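You operate a simulated robot arm through the tools that you are given. There is no shell and no other tool.

You are at the controls of a simulated two-armed robot. One attempt, no reset.

JOB
Cycle the orange relay 3 times at its printed voltage, then switch off.
Fine: mode CYCLE, one press of TEST a cycle; leave the relay plugged in and the knobs as set.

The check looks at the end state, three seconds after you hand in, the way a careful person would. Anything else that was tipped, shoved, dropped, spilled or broken makes it a failure.

ROBOT AND FRAMES
Two 7-joint arms with fingered hands on one trunk that stands fixed in place. Base frame: the origin is at the foot of the trunk, x ahead of it, y to its left, z up. Lengths are in m, angles in rad, forces in N, time in s.
The left shoulder is at [0.026, 0.171, 1.298], the right one opposite. With the tool pointing down near the work surface each hand reaches from about 0.22 to 0.74 m from the base axis, measured 20 degrees to its own side. Payload 4 kg a hand.
The tool frame of a hand sits at the grasp point between the pads (the TCP): z along the fingers, y along the line on which they close. The tips reach 0.026 m beyond it. Largest opening 0.132 m; the body of the gripper starts 0.073 m behind the TCP. The gripper is a hand of 4 fingers: y runs from the thumb to the fingers, the wrist lies at [0, 0, -0.224] in the tool frame, and closing takes about 1.5 s.
Orientation is that of the tool frame in the base frame, as a unit quaternion [w, x, y, z]. With the fingers straight down and closing along the base's y, the tool's x points along the base's -x, its y along +y and its z along -z.

CONTROLS
- The arms move only by the tool drive_tool. It takes "left_targets", "right_targets" or both (then of equal length, played together; a hand with none holds still); each is a list of rows, each an object of numbers (a shift or turn left out is 0, a gripper value left out holds the last): "tx", "ty", "tz": the shift along the tool's x, y, z in m; "ax", "ay", "az": the turn, a rotation vector about the tool's x, y, z in rad; "fingers": the finger opening in m, from 0 to 0.132. In form: [{"tx": .., "ty": .., "tz": .., "ax": .., "ay": .., "az": .., "fingers": ..}, ...]. A call has 1 to 20 rows; each row shifts and turns the commanded pose from where the row before left it, along the tool's axes as they then stand. A row lasts 0.2 s, in which the tool goes at most 0.05 m and 0.15 rad; a call with a longer step from one row to the next is refused whole, and so is a gripper value outside its range. A pose out of reach is approached as far as the arm can. The call stops where the force on the tool passes 40 N (or 10 N more than at its start, if that is more) or the arm is blocked; 0.2 s more then pass. The fingers move at their own pace (about 0.045 m/s each) and stop on an object; they squeeze with about 26 N. The grip force told is the motor's: it shows also when the fingers shut on nothing. Time passes only in rows, and 0.2 s behind the last, so rows that do not move let the fingers close. It gives the time, the measured TCP pose, the force on the tool (base axes), the opening and the grip force at its end, in the units of the frame above (readings bear some noise), with the torque about the TCP (base axes, N m) and any sound that the robot's microphone picked up.
- Cameras (640 x 400 px; columns grow to the right, rows downward): "scene" is now at [0.0839, 0.0631, 1.4824]; the picture's right is [0.69, -0.73, -0.00], its down [-0.35, -0.33, -0.88] and it looks along [0.64, 0.60, -0.48] (base axes); focal length 327 px, centre (320, 200). "left" rides on the left gripper at [-0.068, 0.002, -0.097] in its tool frame; the picture's right is [-0.03, -1.00, 0.00], its down [0.82, -0.02, -0.58] and it looks along [0.58, -0.01, 0.82] (tool axes); focal length 270 px, centre (320, 200). "right" rides on the right gripper at [0.068, 0.002, -0.097] in its tool frame; the picture's right is [-0.03, 1.00, 0.00], its down [-0.82, -0.02, -0.58] and it looks along [-0.58, -0.01, 0.82] (tool axes); focal length 270 px, centre (320, 200). There is no depth. A picture from a camera that has moved, and an enlarged one, comes with that camera's place and axes in the base frame and with its lens.
- grab_frame(camera): a new picture of that camera. The clock stands still meanwhile.
- lift_body(by): slides the trunk up (or, below 0, down) by that many m; the arms and the scene camera ride with it, the base frame stays. It gives what a move gives, with no picture.
- hand_shape(shape, hand): the hand has 4 fingers and takes this shape, open, in about a second: jaw (thumb against the fingers, like two jaws); tri (thumb and two fingers); tip (a fingertip pinch); poke (one finger out to press); point (the index stretched); flat (the hand flat); cup (the hand cupped); fist (a fist). The gripper value then closes the fingers along that shape, each until it touches; the sizes above hold for jaw. It gives what a move gives, with no picture.
- aim_head(pan, tilt): turns the head with the scene camera to pan (to the left, within 1.501 rad either way) and tilt (down, from -0.506 to 1.204), counted from straight ahead of the robot. It gives what a move gives.
- inspect(camera, box): a new picture of the part [left, top, right, bottom] of that camera's present view, enlarged. The clock stands still meanwhile.
- sign_off(): hands the job in; it is judged then, once.

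Nothing tells you positions but the pictures and the camera data. Unless the task says otherwise, let go and move clear before handing in.

The tools are called after "Request:" as name(argument=value, ...) on one line, values as JSON. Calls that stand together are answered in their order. drive_tool: Moves the arms, as the interface text tells. Its arguments: {"type":"object","properties":{"left_targets":{"type":"array"},"right_targets":{"type":"array"}},"required":[]} The other tools are called the same way: lift_body (by) slides the trunk up or down; hand_shape (shape, hand) gives the hand a shape; aim_head (pan, tilt) turns the head that bears the scene camera; grab_frame (camera) takes a picture; inspect (camera, box) takes an enlarged picture of a part of a camera's view; sign_off () hands the job in.

At the start:

```text
t: 0.0
left_tcp_pos: [0.3818, 0.5325, 1.276]
left_tcp_rot: [0.0, 0.0, 1.0, 0.0]
left_contact_force: [0.0, 0.1, 0.0]
left_torque: [-0.02, 0.01, -0.02]
left_grip_width: 0.1322
left_grip_force: 0.0
left_shape: jaw
right_tcp_pos: [0.4638, 0.0835, 1.2367]
right_tcp_rot: [-0.001, 0.001, 1.0, 0.0]
right_contact_force: [0.4, 0.1, -0.1]
right_torque: [0.02, -0.01, 0.03]
right_grip_width: 0.132
right_grip_force: 0.2
right_shape: jaw
trunk travel left (down, up): [-0.525, 0.23]
head pan, tilt: [0.759, 0.497]
```

scene: 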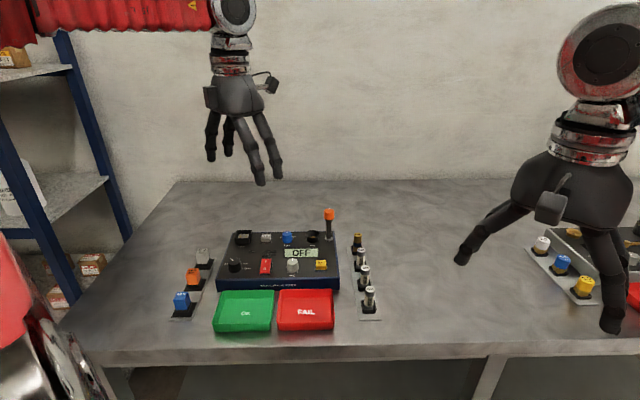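
right: 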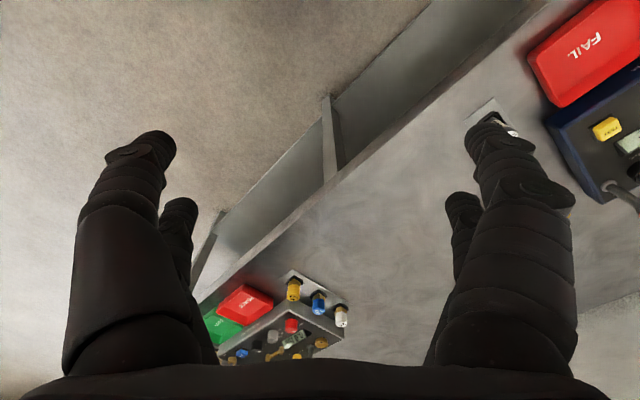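
left: 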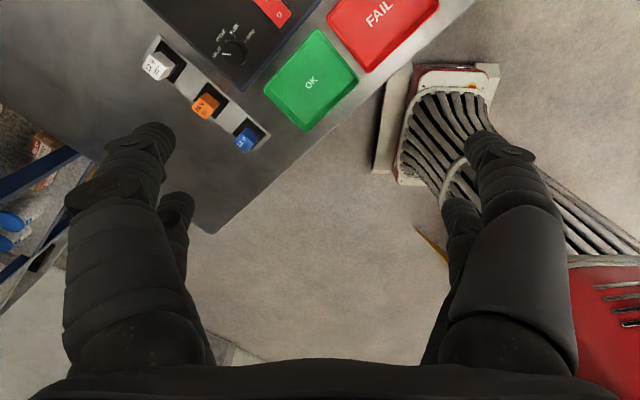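

I see a tester on the bench with trays in front of it, a rack of relays on its left and another rack of fuses or tubes on its right. I'll look closer before I move anything.

Request:
inspect(camera="scene", box=[160, 200, 400, 350])

Request:
inspect(camera="scene", box=[210, 220, 350, 300])

Request:
inspect(camera="left", box=[130, 0, 370, 150])

Request:
inspect(camera="scene", box=[160, 230, 240, 330])

```text
2.67 times, centred on (280, 275) of scene
camera zoom: at [0.0839, 0.0631, 1.4824], right [0.69, -0.73, 0.0], down [-0.35, -0.33, -0.88], along [0.64, 0.6, -0.48], focal length 873 px, centre (427, 0)
```

zoom: 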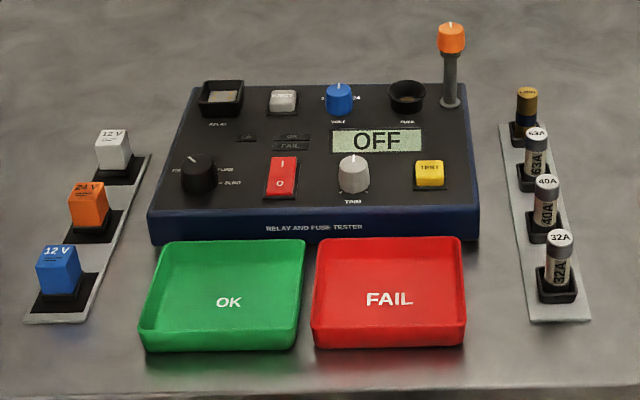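

```text
4.57 times, centred on (280, 260) of scene
camera zoom: at [0.0839, 0.0631, 1.4824], right [0.69, -0.73, 0.0], down [-0.35, -0.33, -0.88], along [0.64, 0.6, -0.48], focal length 1496 px, centre (503, -74)
```

zoom: 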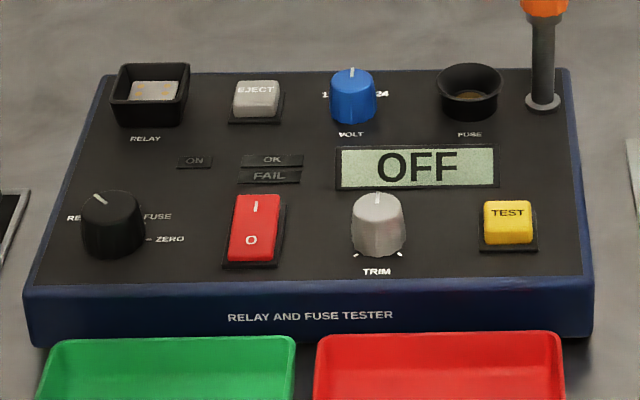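

```text
2.67 times, centred on (250, 75) of left
camera zoom: at [0.4498, 0.5333, 1.3745], right [0.03, -1.0, 0.0], down [-0.82, -0.02, 0.58], along [-0.58, -0.01, -0.82], focal length 721 px, centre (507, 533)
```

zoom: 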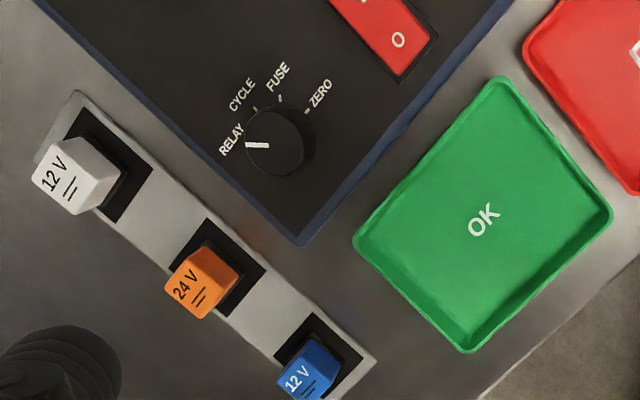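

```text
4.00 times, centred on (200, 280) of scene
camera zoom: at [0.0839, 0.0631, 1.4824], right [0.69, -0.73, 0.0], down [-0.35, -0.33, -0.88], along [0.64, 0.6, -0.48], focal length 1309 px, centre (800, -120)
```

zoom: 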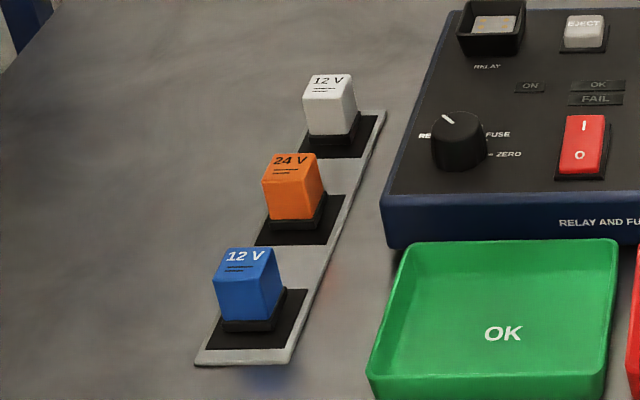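

The orange relay is marked 24 V, and the mode knob seems to point at RELAY. I'm moving the left hand higher and tilting it so its camera looks down on the tester, which lets me measure positions.

Request:
drive_tool(left_targets=[{"tx": -0.02, "ty": 0.03}, {"tx": -0.02, "ty": 0.03}, {"tx": -0.02, "ty": 0.02}, {"ay": -0.122}, {"ay": -0.122}, {"ay": -0.122}, {"ay": -0.122}, {"ay": -0.122}, {}])

Request:
grab_frame(camera="left")

Request:
grab_frame(camera="scene")

```text
t: 2.0
left_tcp_pos: [0.4416, 0.6128, 1.2764]
left_tcp_rot: [0.302, 0.0, 0.953, 0.0]
left_contact_force: [0.6, -0.3, -0.1]
left_torque: [0.01, 0.01, -0.02]
left_grip_width: 0.1318
left_grip_force: 0.1
left_shape: jaw
right_tcp_pos: [0.463, 0.0844, 1.2364]
right_tcp_rot: [-0.001, 0.0, 1.0, 0.0]
right_contact_force: [-0.1, 0.4, -0.5]
right_torque: [-0.03, 0.0, 0.0]
right_grip_width: 0.132
right_grip_force: 0.1
right_shape: jaw
trunk travel left (down, up): [-0.525, 0.23]
head pan, tilt: [0.759, 0.497]
```

```text
taken
camera left: at [0.4423, 0.6133, 1.3963], right [0.02, -1.0, 0.01], down [-1.0, -0.02, 0.01], along [-0.01, -0.01, -1.0], focal length 270 px, centre (320, 200)
```

left: 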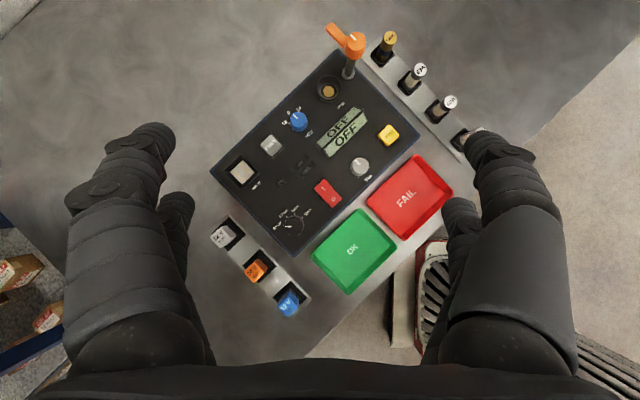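

```text
taken
camera scene: at [0.0844, 0.0633, 1.4824], right [0.69, -0.73, 0.0], down [-0.35, -0.33, -0.88], along [0.64, 0.6, -0.48], focal length 327 px, centre (320, 200)
```

scene: 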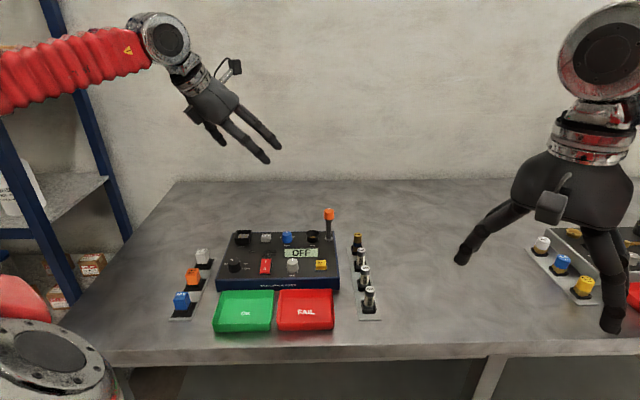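

The overhead view shows the whole layout, so I'm zooming in on each control to read labels and measure positions.

Request:
inspect(camera="left", box=[200, 10, 440, 160])

Request:
inspect(camera="left", box=[200, 110, 360, 210])

Request:
inspect(camera="left", box=[190, 180, 350, 280])

Request:
inspect(camera="left", box=[260, 80, 340, 130])

Request:
inspect(camera="scene", box=[270, 200, 350, 250])

```text
2.67 times, centred on (320, 85) of left
camera zoom: at [0.4423, 0.6133, 1.3963], right [0.02, -1.0, 0.01], down [-1.0, -0.02, 0.01], along [-0.01, -0.01, -1.0], focal length 721 px, centre (320, 507)
```

zoom: 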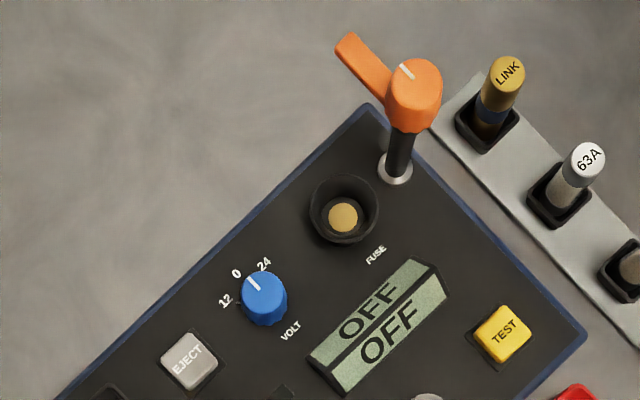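

```text
4.00 times, centred on (280, 160) of left
camera zoom: at [0.4423, 0.6133, 1.3963], right [0.02, -1.0, 0.01], down [-1.0, -0.02, 0.01], along [-0.01, -0.01, -1.0], focal length 1081 px, centre (480, 360)
```

zoom: 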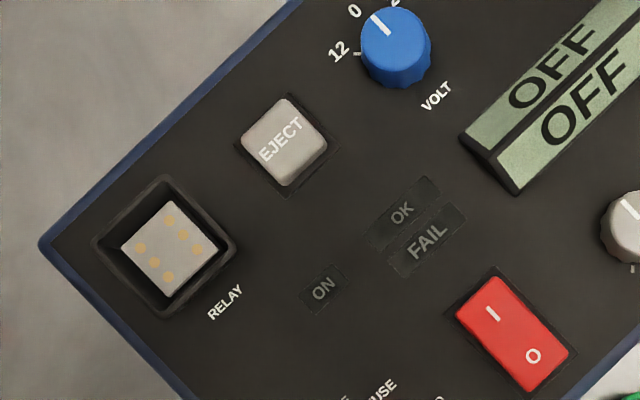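

```text
4.00 times, centred on (270, 230) of left
camera zoom: at [0.4423, 0.6133, 1.3963], right [0.02, -1.0, 0.01], down [-1.0, -0.02, 0.01], along [-0.01, -0.01, -1.0], focal length 1081 px, centre (520, 80)
```

zoom: 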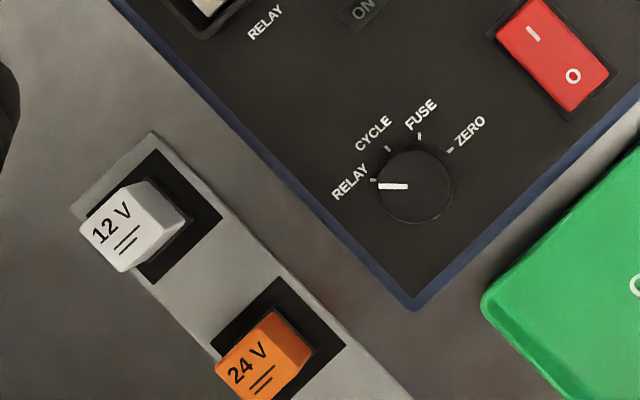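

```text
8.00 times, centred on (300, 105) of left
camera zoom: at [0.4423, 0.6133, 1.3963], right [0.02, -1.0, 0.01], down [-1.0, -0.02, 0.01], along [-0.01, -0.01, -1.0], focal length 2162 px, centre (480, 960)
```

zoom: 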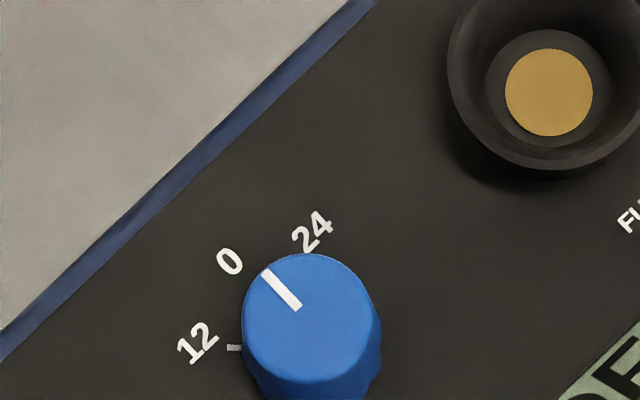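

```text
8.00 times, centred on (310, 225) of scene
camera zoom: at [0.0844, 0.0633, 1.4824], right [0.69, -0.73, 0.0], down [-0.35, -0.33, -0.88], along [0.64, 0.6, -0.48], focal length 2618 px, centre (400, 0)
```

zoom: 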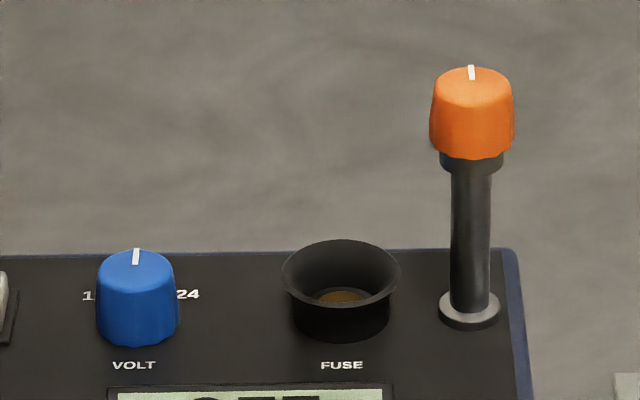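

Layout so far: tester at 45°, relay socket near (0.48, 0.735), TEST near (0.545, 0.499, 0.962). VOLT points at 0 and MODE at RELAY. I'm squaring the left hand to the tester and checking whether it reaches above the relay socket.

Request:
drive_tool(left_targets=[{"ay": 0.122}, {"ay": 0.122}, {"ay": 0.122}, {"ay": 0.122}, {"ay": 0.122}, {"az": -0.131}, {"az": -0.131}, {"az": -0.131}, {"az": -0.131}, {"az": -0.131}, {"az": -0.131}, {"tx": -0.03, "ty": 0.015, "tz": 0.02}, {"tx": -0.03, "ty": 0.015, "tz": 0.02}, {"tx": -0.03, "ty": 0.015, "tz": 0.02}, {"tx": -0.024, "ty": 0.013, "tz": 0.02}, {"tz": 0.04}, {"tz": 0.04}, {}])

Request:
grab_frame(camera="left")

Request:
grab_frame(camera="scene")

```text
t: 5.8
left_tcp_pos: [0.4794, 0.7373, 1.1177]
left_tcp_rot: [0.0, -0.384, 0.923, 0.001]
left_contact_force: [-0.3, 1.1, -0.5]
left_torque: [0.02, -0.01, -0.01]
left_grip_width: 0.1318
left_grip_force: 0.0
left_shape: jaw
right_tcp_pos: [0.4631, 0.0841, 1.2373]
right_tcp_rot: [-0.001, 0.0, 1.0, 0.0]
right_contact_force: [-0.4, 0.4, 0.3]
right_torque: [0.02, 0.01, 0.0]
right_grip_width: 0.132
right_grip_force: 0.0
right_shape: jaw
trunk travel left (down, up): [-0.525, 0.23]
head pan, tilt: [0.759, 0.497]
```

```text
taken
camera left: at [0.5265, 0.7859, 1.2166], right [0.73, -0.69, 0.0], down [-0.56, -0.59, 0.58], along [-0.4, -0.42, -0.82], focal length 270 px, centre (320, 200)
```

left: 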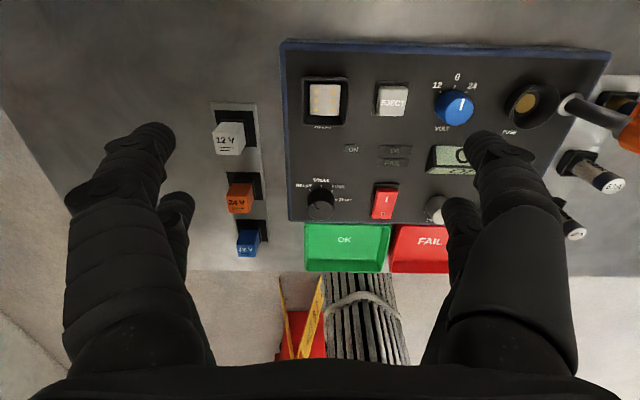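

```text
taken
camera scene: at [0.0832, 0.0627, 1.4825], right [0.69, -0.73, 0.0], down [-0.35, -0.33, -0.88], along [0.64, 0.6, -0.48], focal length 327 px, centre (320, 200)
```

scene: 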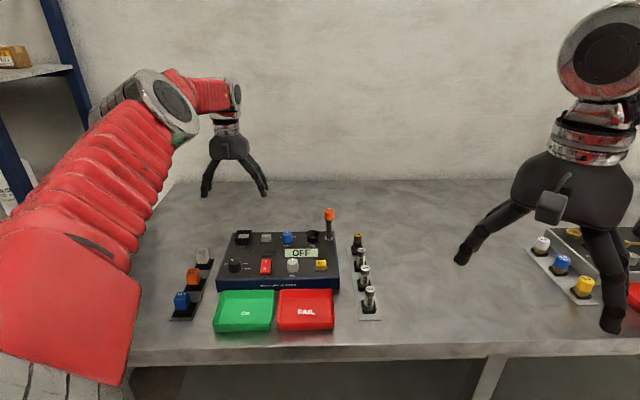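

The hand reaches above the socket with the tool vertical. I'm enlarging this view to measure the socket, the relay and the knobs.

Request:
inspect(camera="left", box=[280, 40, 440, 140])

Request:
inspect(camera="left", box=[400, 50, 560, 150])

Request:
inspect(camera="left", box=[190, 100, 350, 200])

Request:
inspect(camera="left", box=[190, 165, 350, 265])

Request:
inspect(camera="scene", box=[150, 230, 310, 330])

```text
4.00 times, centred on (360, 90) of left
camera zoom: at [0.5265, 0.7859, 1.2166], right [0.73, -0.69, 0.0], down [-0.56, -0.59, 0.58], along [-0.4, -0.42, -0.82], focal length 1081 px, centre (160, 640)
```

zoom: 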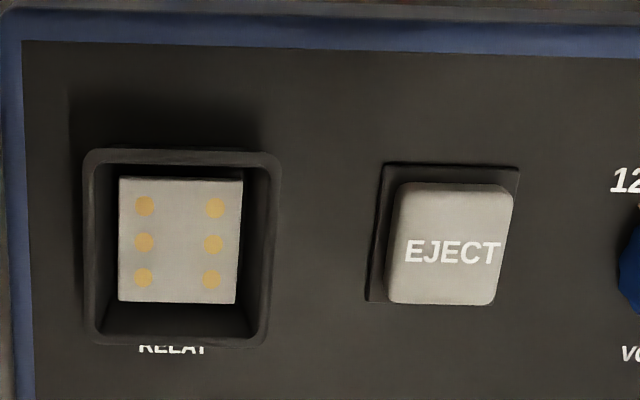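

```text
4.00 times, centred on (480, 100) of left
camera zoom: at [0.5265, 0.7859, 1.2166], right [0.73, -0.69, 0.0], down [-0.56, -0.59, 0.58], along [-0.4, -0.42, -0.82], focal length 1081 px, centre (-320, 600)
```

zoom: 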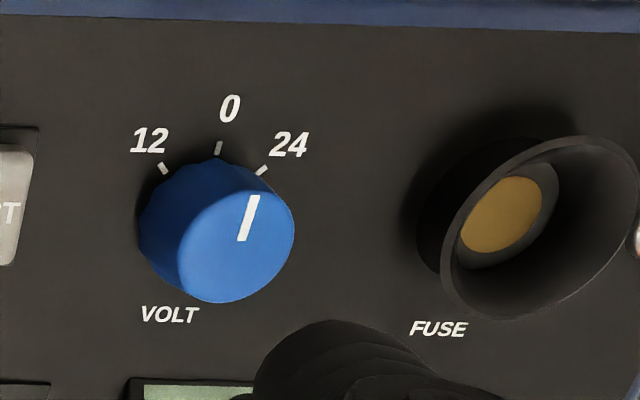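

```text
4.00 times, centred on (270, 150) of left
camera zoom: at [0.5265, 0.7859, 1.2166], right [0.73, -0.69, 0.0], down [-0.56, -0.59, 0.58], along [-0.4, -0.42, -0.82], focal length 1081 px, centre (520, 400)
```

zoom: 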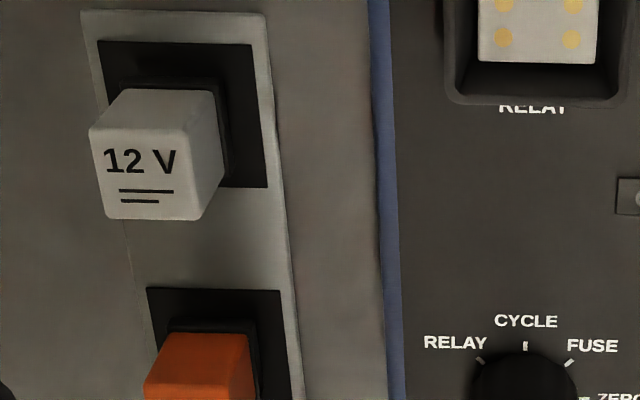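

```text
4.00 times, centred on (270, 215) of left
camera zoom: at [0.5265, 0.7859, 1.2166], right [0.73, -0.69, 0.0], down [-0.56, -0.59, 0.58], along [-0.4, -0.42, -0.82], focal length 1081 px, centre (520, 140)
```

zoom: 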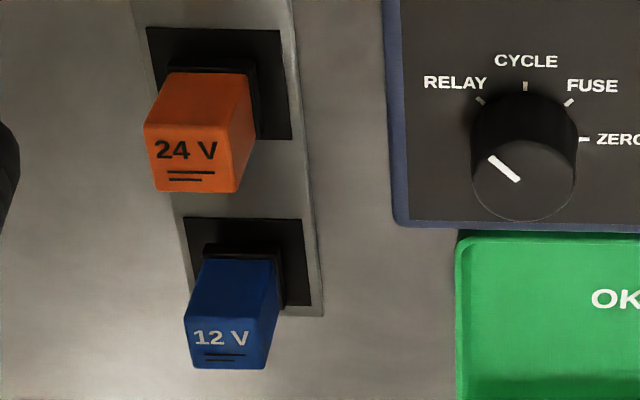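

```text
4.00 times, centred on (230, 280) of scene
camera zoom: at [0.0832, 0.0627, 1.4825], right [0.69, -0.73, 0.0], down [-0.35, -0.33, -0.88], along [0.64, 0.6, -0.48], focal length 1309 px, centre (680, -120)
```

zoom: 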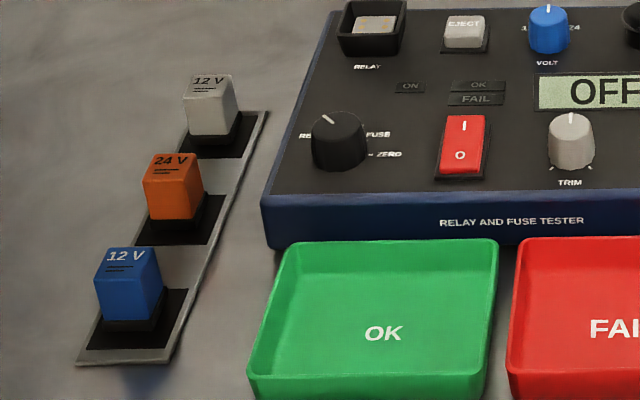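

MODE is near (0.396, 0.647), VOLT near (0.565, 0.642) and the orange relay top near (0.319, 0.716, 0.950). Next I need to see how the fingers are laid out, so I can choose a hand shape.

Request:
inspect(camera="scene", box=[180, 90, 300, 210])

Request:
inspect(camera="scene", box=[440, 60, 640, 340])

Request:
hand_shape(hand="left", shape="tip")

Request:
grab_frame(camera="left")

Request:
inspect(camera="scene", box=[180, 90, 300, 210])

```text
3.33 times, centred on (240, 150) of scene
camera zoom: at [0.0832, 0.0627, 1.4825], right [0.69, -0.73, 0.0], down [-0.35, -0.33, -0.88], along [0.64, 0.6, -0.48], focal length 1091 px, centre (587, 367)
```

zoom: 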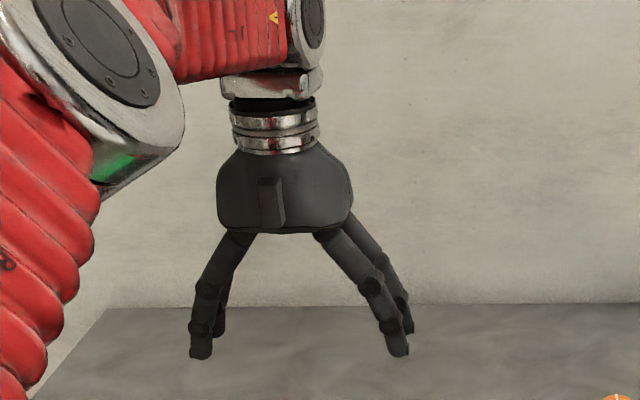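

```text
1.43 times, centred on (540, 200) of scene
camera zoom: at [0.0832, 0.0627, 1.4825], right [0.69, -0.73, 0.0], down [-0.35, -0.33, -0.88], along [0.64, 0.6, -0.48], focal length 468 px, centre (6, 200)
```

zoom: 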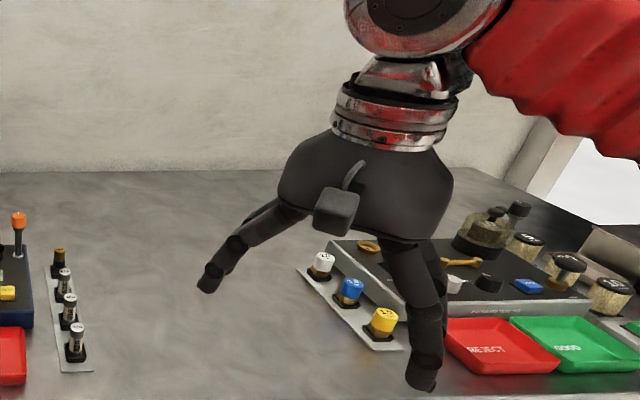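

```text
t: 6.7
left_tcp_pos: [0.4807, 0.7384, 1.1172]
left_tcp_rot: [0.0, -0.383, 0.924, 0.001]
left_contact_force: [0.3, 0.9, 0.6]
left_torque: [0.01, 0.01, 0.01]
left_grip_width: 0.1317
left_grip_force: 0.0
left_shape: tip
right_tcp_pos: [0.4643, 0.0837, 1.2358]
right_tcp_rot: [-0.002, 0.0, 1.0, 0.0]
right_contact_force: [0.5, -0.8, 0.8]
right_torque: [-0.02, -0.03, -0.02]
right_grip_width: 0.1319
right_grip_force: 0.1
right_shape: jaw
trunk travel left (down, up): [-0.525, 0.23]
head pan, tilt: [0.759, 0.497]
```

```text
taken
camera left: at [0.5272, 0.7862, 1.2163], right [0.73, -0.69, 0.0], down [-0.56, -0.59, 0.58], along [-0.4, -0.42, -0.82], focal length 270 px, centre (320, 200)
```

left: 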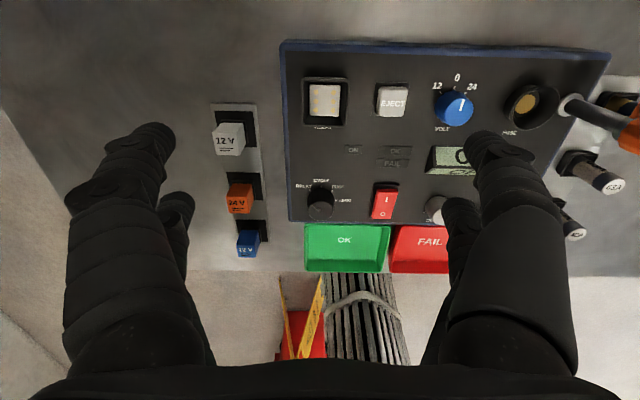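

```text
3.33 times, centred on (240, 150) of scene
camera zoom: at [0.0841, 0.0631, 1.4824], right [0.69, -0.73, 0.0], down [-0.35, -0.33, -0.88], along [0.64, 0.6, -0.48], focal length 1091 px, centre (587, 367)
```

zoom: 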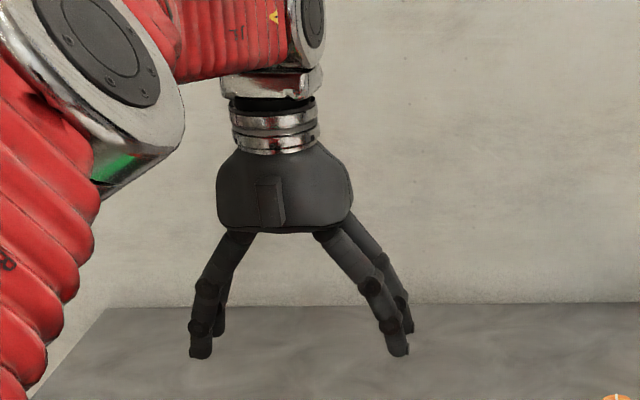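

Jaw and tip look the same when open, with two fingers on each side. I'm closing part way in free air to see how the tips meet.

Request:
drive_tool(left_targets=[{"fingers": 0.03}, {}, {}, {}, {}, {}, {}])

Request:
grab_frame(camera="left")

Request:
inspect(camera="scene", box=[180, 90, 300, 210])

Request:
hand_shape(hand="left", shape="jaw")

Request:
drive_tool(left_targets=[{"fingers": 0.03}, {}, {}, {}, {}, {}, {}])

Request:
grab_frame(camera="left")

Request:
inspect(camera="scene", box=[180, 90, 300, 210])

```text
t: 8.3
left_tcp_pos: [0.4798, 0.7376, 1.118]
left_tcp_rot: [-0.001, -0.383, 0.924, 0.0]
left_contact_force: [-0.5, 0.4, 0.3]
left_torque: [-0.03, 0.0, 0.03]
left_grip_width: 0.0303
left_grip_force: 0.0
left_shape: tip
right_tcp_pos: [0.4637, 0.0827, 1.2368]
right_tcp_rot: [-0.001, 0.0, 1.0, 0.0]
right_contact_force: [0.1, -0.2, 0.6]
right_torque: [-0.03, 0.01, 0.0]
right_grip_width: 0.1316
right_grip_force: 0.0
right_shape: jaw
trunk travel left (down, up): [-0.525, 0.23]
head pan, tilt: [0.759, 0.497]
```

```text
taken
camera left: at [0.5273, 0.7862, 1.2162], right [0.73, -0.69, 0.0], down [-0.56, -0.59, 0.58], along [-0.4, -0.42, -0.82], focal length 270 px, centre (320, 200)
```

left: 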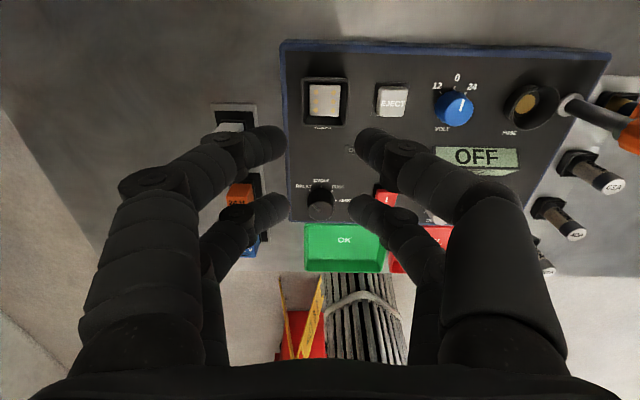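

```text
3.33 times, centred on (240, 150) of scene
camera zoom: at [0.0841, 0.0631, 1.4824], right [0.69, -0.73, 0.0], down [-0.35, -0.33, -0.88], along [0.64, 0.6, -0.48], focal length 1091 px, centre (587, 367)
```

zoom: 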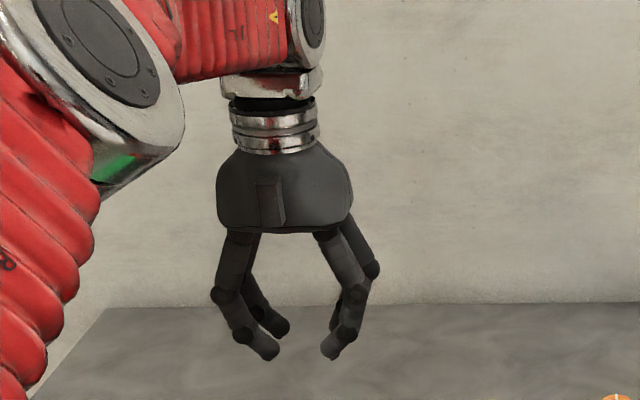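

```text
t: 9.2
left_tcp_pos: [0.4814, 0.7385, 1.1169]
left_tcp_rot: [0.001, -0.384, 0.923, 0.0]
left_contact_force: [0.5, 0.6, -0.3]
left_torque: [-0.05, 0.0, 0.0]
left_grip_width: 0.1322
left_grip_force: 0.1
left_shape: jaw
right_tcp_pos: [0.4636, 0.0834, 1.2372]
right_tcp_rot: [-0.001, 0.001, 1.0, 0.0]
right_contact_force: [0.5, 0.4, -0.2]
right_torque: [-0.03, 0.0, -0.01]
right_grip_width: 0.1318
right_grip_force: 0.0
right_shape: jaw
trunk travel left (down, up): [-0.525, 0.23]
head pan, tilt: [0.759, 0.497]
```

```text
t: 10.8
left_tcp_pos: [0.4796, 0.7362, 1.1181]
left_tcp_rot: [0.0, -0.383, 0.924, 0.001]
left_contact_force: [0.5, -0.1, -0.1]
left_torque: [0.0, 0.03, 0.0]
left_grip_width: 0.0304
left_grip_force: 0.1
left_shape: jaw
right_tcp_pos: [0.4642, 0.083, 1.2361]
right_tcp_rot: [-0.001, 0.0, 1.0, 0.0]
right_contact_force: [-0.2, 0.5, 0.9]
right_torque: [0.03, 0.01, 0.01]
right_grip_width: 0.1317
right_grip_force: 0.1
right_shape: jaw
trunk travel left (down, up): [-0.525, 0.23]
head pan, tilt: [0.759, 0.497]
```

```text
taken
camera left: at [0.5273, 0.7862, 1.2162], right [0.73, -0.69, 0.0], down [-0.56, -0.59, 0.58], along [-0.4, -0.42, -0.82], focal length 270 px, centre (320, 200)
```

left: 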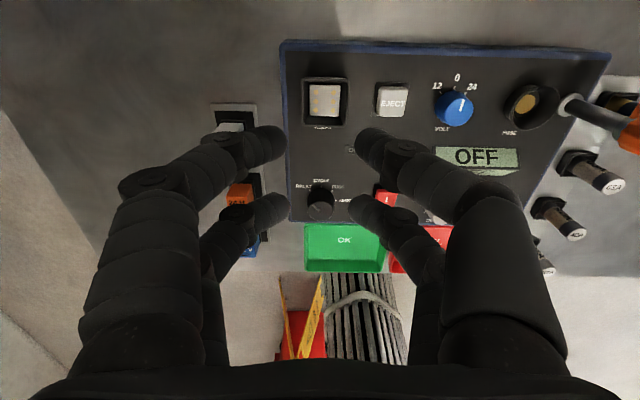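

```text
3.33 times, centred on (240, 150) of scene
camera zoom: at [0.0841, 0.0631, 1.4824], right [0.69, -0.73, 0.0], down [-0.35, -0.33, -0.88], along [0.64, 0.6, -0.48], focal length 1091 px, centre (587, 367)
```

zoom: 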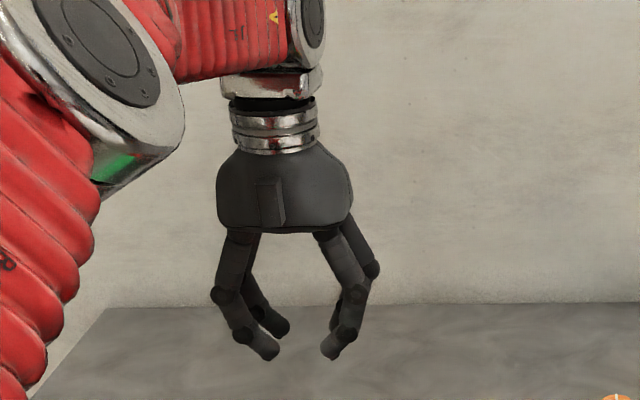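

The four fingertips sit at about ±18 mm across the jaw, which suits both the knobs and the relay. I'm moving over the MODE knob with the jaw part open and will check alignment before going down.

Request:
drive_tool(left_targets=[{"tx": 0.03, "ty": -0.001, "tz": 0.01, "fingers": 0.06}, {"tx": 0.03, "ty": -0.001, "tz": 0.01}, {"tx": 0.03, "ty": -0.001, "tz": 0.015}, {"tx": 0.033, "ty": -0.001, "tz": 0.015}, {"tz": 0.0177}, {}])

Request:
grab_frame(camera="left")

Request:
inspect(camera="scene", box=[160, 160, 320, 300])

```text
t: 12.2
left_tcp_pos: [0.396, 0.644, 1.0491]
left_tcp_rot: [0.0, -0.383, 0.924, 0.001]
left_contact_force: [0.1, -1.0, 0.3]
left_torque: [0.02, -0.02, -0.05]
left_grip_width: 0.0597
left_grip_force: 0.0
left_shape: jaw
right_tcp_pos: [0.4629, 0.0835, 1.237]
right_tcp_rot: [0.001, 0.0, 1.0, 0.0]
right_contact_force: [-0.7, -0.6, 0.0]
right_torque: [0.01, 0.0, 0.01]
right_grip_width: 0.1321
right_grip_force: 0.0
right_shape: jaw
trunk travel left (down, up): [-0.525, 0.23]
head pan, tilt: [0.759, 0.497]
```

```text
taken
camera left: at [0.4423, 0.6925, 1.1488], right [0.73, -0.69, 0.0], down [-0.56, -0.59, 0.58], along [-0.4, -0.42, -0.82], focal length 270 px, centre (320, 200)
```

left: 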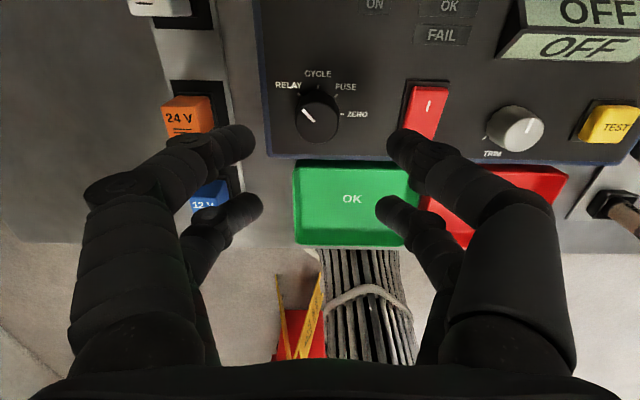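

```text
2.86 times, centred on (240, 230) of scene
camera zoom: at [0.0831, 0.0625, 1.4825], right [0.69, -0.73, 0.0], down [-0.35, -0.33, -0.88], along [0.64, 0.6, -0.48], focal length 935 px, centre (549, 114)
```

zoom: 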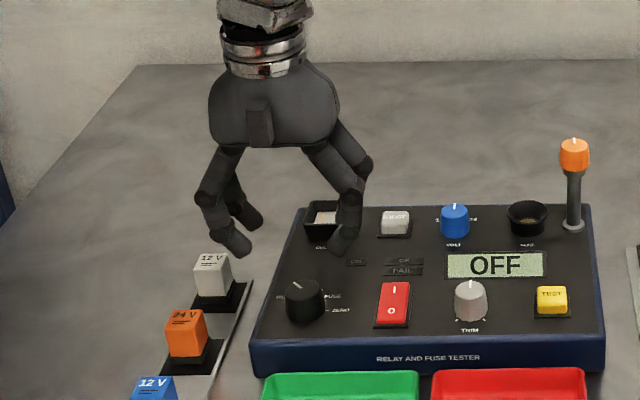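

Request:
inspect(camera="left", box=[240, 60, 400, 160])

```text
4.00 times, centred on (320, 110) of left
camera zoom: at [0.4423, 0.6925, 1.1488], right [0.73, -0.69, 0.0], down [-0.56, -0.59, 0.58], along [-0.4, -0.42, -0.82], focal length 1081 px, centre (320, 560)
```

zoom: 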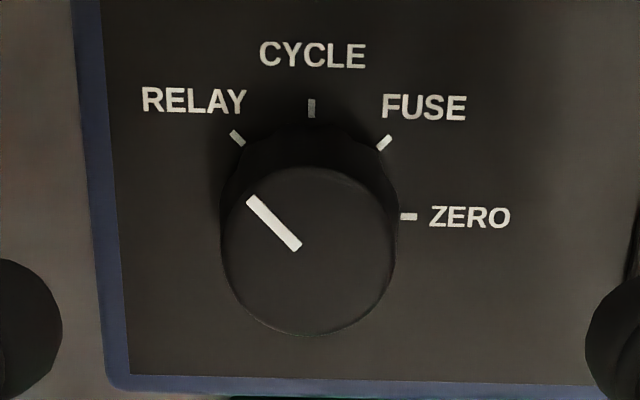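

The knob centre is about 4 mm behind and 3 mm left of my tool axis, with its top near z = 0.964. I'm correcting that, going down around it and closing gently.

Request:
drive_tool(left_targets=[{"tx": -0.0035, "ty": 0.0028}, {"tz": 0.025}, {"tz": 0.025}, {"tz": 0.012}, {"tz": 0.011}, {}])

Request:
grab_frame(camera="left")

Request:
inspect(camera="scene", box=[180, 200, 300, 300])

```text
t: 13.6
left_tcp_pos: [0.3982, 0.6491, 0.976]
left_tcp_rot: [0.0, -0.384, 0.923, -0.001]
left_contact_force: [0.0, 0.1, 0.5]
left_torque: [-0.04, 0.01, -0.03]
left_grip_width: 0.0598
left_grip_force: 0.0
left_shape: jaw
right_tcp_pos: [0.4638, 0.0825, 1.237]
right_tcp_rot: [-0.001, 0.001, 1.0, 0.0]
right_contact_force: [0.2, 0.9, -0.5]
right_torque: [-0.01, 0.01, -0.01]
right_grip_width: 0.1318
right_grip_force: 0.0
right_shape: jaw
trunk travel left (down, up): [-0.525, 0.23]
head pan, tilt: [0.759, 0.497]
```

```text
taken
camera left: at [0.4445, 0.6978, 1.0753], right [0.73, -0.69, 0.0], down [-0.56, -0.59, 0.58], along [-0.4, -0.42, -0.82], focal length 270 px, centre (320, 200)
```

left: 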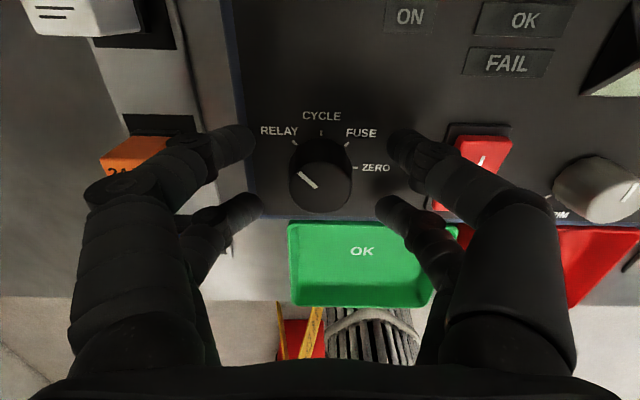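

```text
4.00 times, centred on (240, 250) of scene
camera zoom: at [0.0837, 0.063, 1.4825], right [0.69, -0.73, 0.0], down [-0.35, -0.33, -0.88], along [0.64, 0.6, -0.48], focal length 1309 px, centre (640, 0)
```

zoom: 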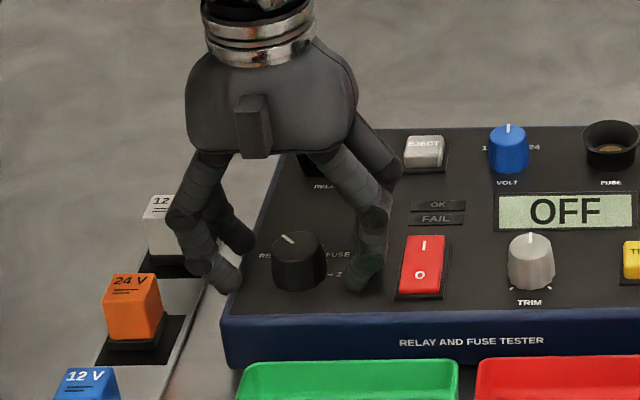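

The knob sits centred between the fingertips with no contact force. Closing on it now.

Request:
drive_tool(left_targets=[{"fingers": 0.02}, {}, {}, {}, {}])

Request:
grab_frame(camera="left")

```text
t: 14.8
left_tcp_pos: [0.3974, 0.649, 0.9763]
left_tcp_rot: [0.0, -0.384, 0.923, 0.0]
left_contact_force: [0.7, -0.6, 0.4]
left_torque: [-0.03, 0.0, 0.0]
left_grip_width: 0.0202
left_grip_force: 0.0
left_shape: jaw
right_tcp_pos: [0.4633, 0.0843, 1.2369]
right_tcp_rot: [-0.001, 0.0, 1.0, -0.001]
right_contact_force: [1.1, 0.7, 0.5]
right_torque: [0.01, -0.02, 0.01]
right_grip_width: 0.1316
right_grip_force: 0.1
right_shape: jaw
trunk travel left (down, up): [-0.525, 0.23]
head pan, tilt: [0.759, 0.497]
```

```text
taken
camera left: at [0.4447, 0.6979, 1.0753], right [0.73, -0.69, 0.0], down [-0.56, -0.59, 0.58], along [-0.4, -0.42, -0.82], focal length 270 px, centre (320, 200)
```

left: 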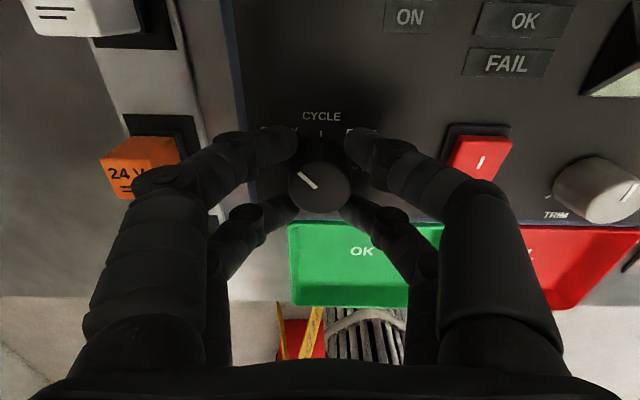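

The jaw is at 20 mm and hasn't touched yet, because the four tips straddle the round knob. I'll close further until it grips.

Request:
drive_tool(left_targets=[{"fingers": 0.012}, {}, {"fingers": 0.006}, {}, {}])

Request:
inspect(camera="left", box=[200, 90, 440, 240])

```text
t: 16.0
left_tcp_pos: [0.3962, 0.6497, 0.9759]
left_tcp_rot: [0.0, -0.384, 0.923, 0.001]
left_contact_force: [-4.4, 2.7, 0.1]
left_torque: [-0.01, 0.2, -0.03]
left_grip_width: 0.0009
left_grip_force: 25.9
left_shape: jaw
right_tcp_pos: [0.4626, 0.0845, 1.2371]
right_tcp_rot: [0.0, 0.0, 1.0, 0.0]
right_contact_force: [0.0, -1.1, 0.0]
right_torque: [-0.02, -0.02, -0.04]
right_grip_width: 0.132
right_grip_force: 0.0
right_shape: jaw
trunk travel left (down, up): [-0.525, 0.23]
head pan, tilt: [0.759, 0.497]
```

```text
2.67 times, centred on (320, 165) of left
camera zoom: at [0.4437, 0.6983, 1.0748], right [0.73, -0.69, 0.0], down [-0.56, -0.59, 0.58], along [-0.4, -0.42, -0.82], focal length 721 px, centre (320, 293)
```

zoom: 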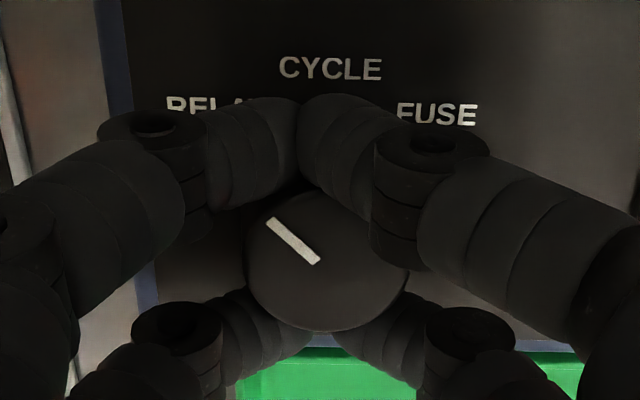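

The four tips have wrapped round the knob, with only light contact reported. I'm trying a clockwise turn and will check whether the pointer follows.

Request:
drive_tool(left_targets=[{"az": 0.131}, {"az": 0.131}, {"az": 0.131}, {"az": 0.131}, {"az": 0.131}, {"az": 0.131}, {}])

Request:
inspect(camera="left", box=[200, 90, 440, 240])

Request:
inspect(camera="scene", box=[180, 200, 300, 300])

```text
t: 17.6
left_tcp_pos: [0.3959, 0.6496, 0.9759]
left_tcp_rot: [0.002, 0.001, 1.0, 0.002]
left_contact_force: [-7.2, 14.0, 9.5]
left_torque: [0.43, 0.14, 0.02]
left_grip_width: 0.0001
left_grip_force: 26.3
left_shape: jaw
right_tcp_pos: [0.4615, 0.0847, 1.2384]
right_tcp_rot: [0.0, 0.0, 1.0, 0.0]
right_contact_force: [-0.7, -0.1, 0.1]
right_torque: [0.0, 0.01, -0.04]
right_grip_width: 0.1319
right_grip_force: 0.1
right_shape: jaw
trunk travel left (down, up): [-0.525, 0.23]
head pan, tilt: [0.759, 0.497]
```

```text
2.67 times, centred on (320, 165) of left
camera zoom: at [0.4645, 0.6505, 1.075], right [0.02, -1.0, 0.0], down [-0.82, -0.02, 0.58], along [-0.58, -0.01, -0.82], focal length 721 px, centre (320, 293)
```

zoom: 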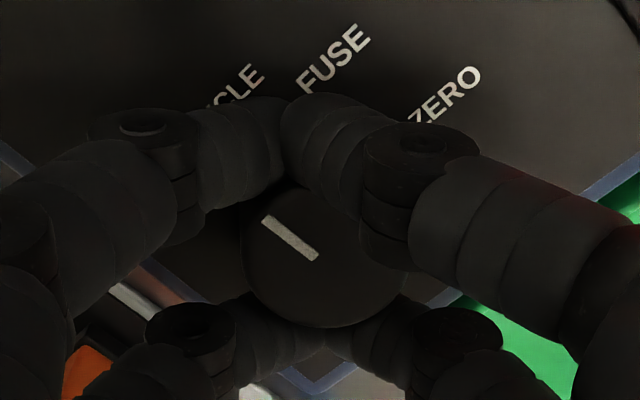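

```text
4.00 times, centred on (240, 250) of scene
camera zoom: at [0.082, 0.0641, 1.4826], right [0.69, -0.73, 0.0], down [-0.35, -0.33, -0.88], along [0.64, 0.6, -0.48], focal length 1309 px, centre (640, 0)
```

zoom: 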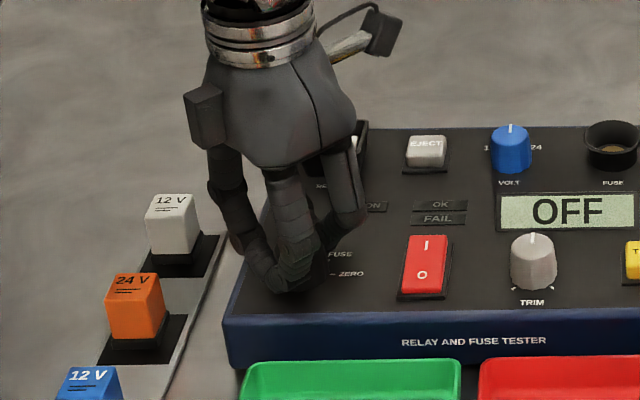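

In the tool view the pointer kept its angle, so the knob turned 45° with the hand. I'm opening, rising and checking what it points at.

Request:
drive_tool(left_targets=[{"fingers": 0.06}, {}, {}, {}, {}, {"tz": -0.03}, {"tz": -0.04}, {}])

Request:
grab_frame(camera="left")

Request:
inspect(camera="left", box=[240, 60, 400, 160])

Request:
inspect(camera="scene", box=[180, 200, 340, 300])

```text
t: 19.4
left_tcp_pos: [0.3988, 0.6475, 1.0438]
left_tcp_rot: [-0.001, 0.0, 1.0, 0.0]
left_contact_force: [0.1, 0.1, -0.2]
left_torque: [-0.02, 0.02, 0.0]
left_grip_width: 0.0595
left_grip_force: 0.0
left_shape: jaw
right_tcp_pos: [0.4641, 0.0833, 1.2365]
right_tcp_rot: [-0.001, 0.0, 1.0, 0.0]
right_contact_force: [0.4, 0.1, 0.0]
right_torque: [0.01, -0.01, 0.0]
right_grip_width: 0.1318
right_grip_force: 0.1
right_shape: jaw
trunk travel left (down, up): [-0.525, 0.23]
head pan, tilt: [0.759, 0.497]
```

```text
taken
camera left: at [0.4668, 0.6487, 1.1433], right [0.03, -1.0, 0.0], down [-0.82, -0.02, 0.58], along [-0.58, -0.01, -0.82], focal length 270 px, centre (320, 200)
```

left: 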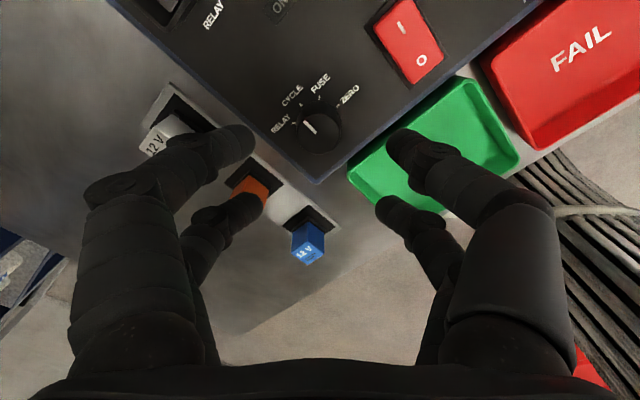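

```text
4.00 times, centred on (320, 110) of left
camera zoom: at [0.4668, 0.6487, 1.1433], right [0.03, -1.0, 0.0], down [-0.82, -0.02, 0.58], along [-0.58, -0.01, -0.82], focal length 1081 px, centre (320, 560)
```

zoom: 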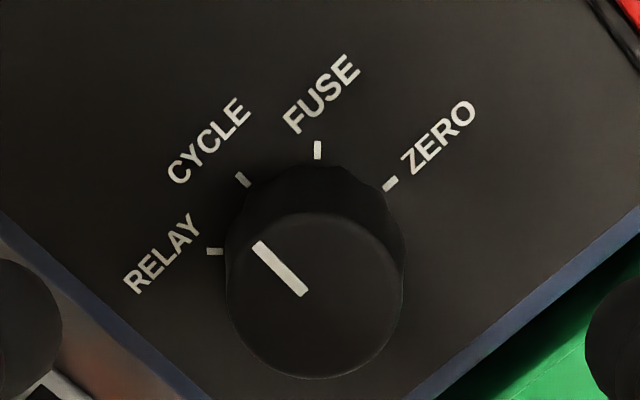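

```text
4.00 times, centred on (260, 250) of scene
camera zoom: at [0.0845, 0.0634, 1.4823], right [0.69, -0.73, 0.0], down [-0.35, -0.33, -0.88], along [0.64, 0.6, -0.48], focal length 1309 px, centre (560, 0)
```

zoom: 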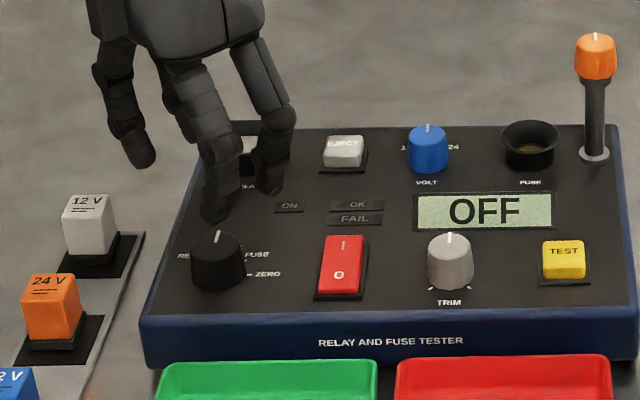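

MODE now points at CYCLE. Next is VOLT: I'll square the hand, move over the knob with a narrow opening so I clear EJECT and the fuse socket, and check alignment.

Request:
drive_tool(left_targets=[{"tz": -0.026, "az": -0.131, "fingers": 0.04}, {"az": -0.131}, {"az": -0.131}, {"az": -0.131}, {"az": -0.131}, {"az": -0.131}, {"tx": -0.029, "ty": -0.0304}, {"tx": -0.029, "ty": -0.0304}, {"tx": -0.029, "ty": -0.0304}, {"tx": -0.029, "ty": -0.0304}, {}])

Request:
grab_frame(camera="left")

Request:
inspect(camera="left", box=[240, 60, 400, 160])

Request:
inspect(camera="scene", box=[220, 150, 380, 290])

```text
t: 21.8
left_tcp_pos: [0.5443, 0.6449, 1.0692]
left_tcp_rot: [0.001, -0.384, 0.923, 0.0]
left_contact_force: [0.2, -0.4, -0.3]
left_torque: [0.0, -0.01, -0.02]
left_grip_width: 0.0403
left_grip_force: 0.1
left_shape: jaw
left hand out of reach, approached as far as the arm can: row 10
right_tcp_pos: [0.4639, 0.0841, 1.2361]
right_tcp_rot: [0.0, 0.0, 1.0, 0.0]
right_contact_force: [-0.8, -0.3, -0.4]
right_torque: [0.01, -0.03, -0.01]
right_grip_width: 0.1318
right_grip_force: 0.2
right_shape: jaw
trunk travel left (down, up): [-0.525, 0.23]
head pan, tilt: [0.759, 0.497]
```

```text
taken
camera left: at [0.5908, 0.693, 1.1687], right [0.73, -0.69, 0.0], down [-0.56, -0.59, 0.58], along [-0.4, -0.42, -0.82], focal length 270 px, centre (320, 200)
```

left: 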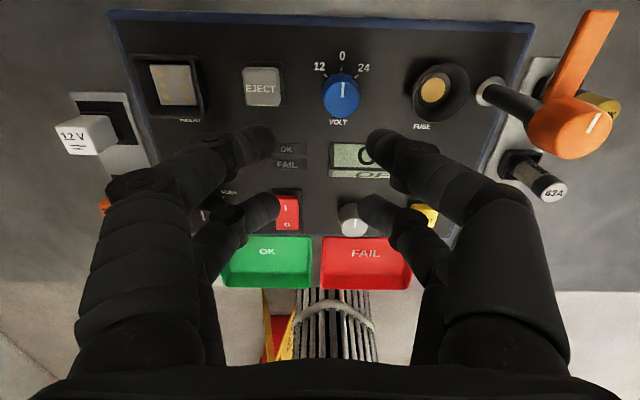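

```text
4.00 times, centred on (320, 110) of left
camera zoom: at [0.5908, 0.693, 1.1687], right [0.73, -0.69, 0.0], down [-0.56, -0.59, 0.58], along [-0.4, -0.42, -0.82], focal length 1081 px, centre (320, 560)
```

zoom: 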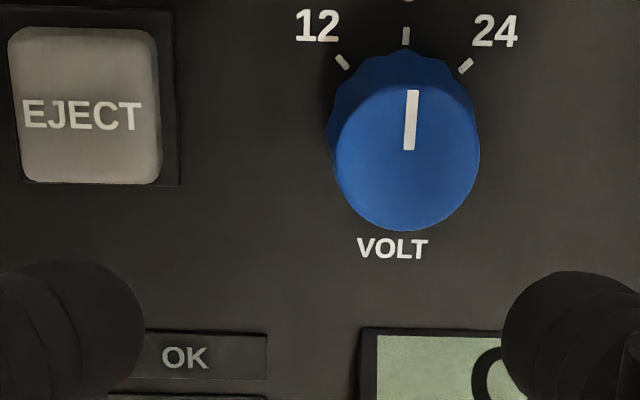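

```text
2.86 times, centred on (300, 220) of scene
camera zoom: at [0.0835, 0.0629, 1.4825], right [0.69, -0.73, 0.0], down [-0.35, -0.33, -0.88], along [0.64, 0.6, -0.48], focal length 935 px, centre (377, 143)
```

zoom: 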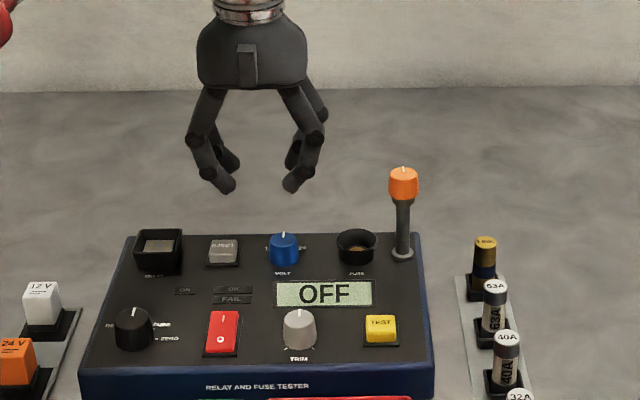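

The knob is about 2 cm past the arm's straight-down reach here. I'll retract, raise the hand and lower the trunk 0.1 m, which should extend the reach at working height.

Request:
drive_tool(left_targets=[{"tx": 0.04}, {"tx": 0.04, "tz": -0.02}, {"tz": -0.04}, {"tz": -0.04}, {}])

Request:
lift_body(by=-0.1)

```text
t: 23.0
left_tcp_pos: [0.4869, 0.5872, 1.174]
left_tcp_rot: [0.0, -0.384, 0.924, 0.0]
left_contact_force: [-0.6, -0.7, -0.6]
left_torque: [-0.05, 0.05, -0.04]
left_grip_width: 0.0401
left_grip_force: 0.0
left_shape: jaw
right_tcp_pos: [0.4651, 0.0838, 1.2355]
right_tcp_rot: [0.0, 0.0, 1.0, 0.0]
right_contact_force: [-0.2, -0.4, 0.0]
right_torque: [-0.04, 0.01, 0.03]
right_grip_width: 0.1319
right_grip_force: 0.1
right_shape: jaw
trunk travel left (down, up): [-0.525, 0.23]
head pan, tilt: [0.759, 0.497]
```

```text
t: 24.3
left_tcp_pos: [0.4865, 0.5891, 1.0716]
left_tcp_rot: [0.0, -0.384, 0.924, 0.0]
left_contact_force: [0.8, -0.5, -0.7]
left_torque: [0.0, -0.04, 0.01]
left_grip_width: 0.0401
left_grip_force: 0.1
left_shape: jaw
right_tcp_pos: [0.4634, 0.0849, 1.1374]
right_tcp_rot: [0.0, 0.0, 1.0, 0.0]
right_contact_force: [-0.4, -0.2, 0.5]
right_torque: [-0.02, -0.01, -0.03]
right_grip_width: 0.1314
right_grip_force: 0.1
right_shape: jaw
trunk travel left (down, up): [-0.425, 0.33]
head pan, tilt: [0.759, 0.497]
```

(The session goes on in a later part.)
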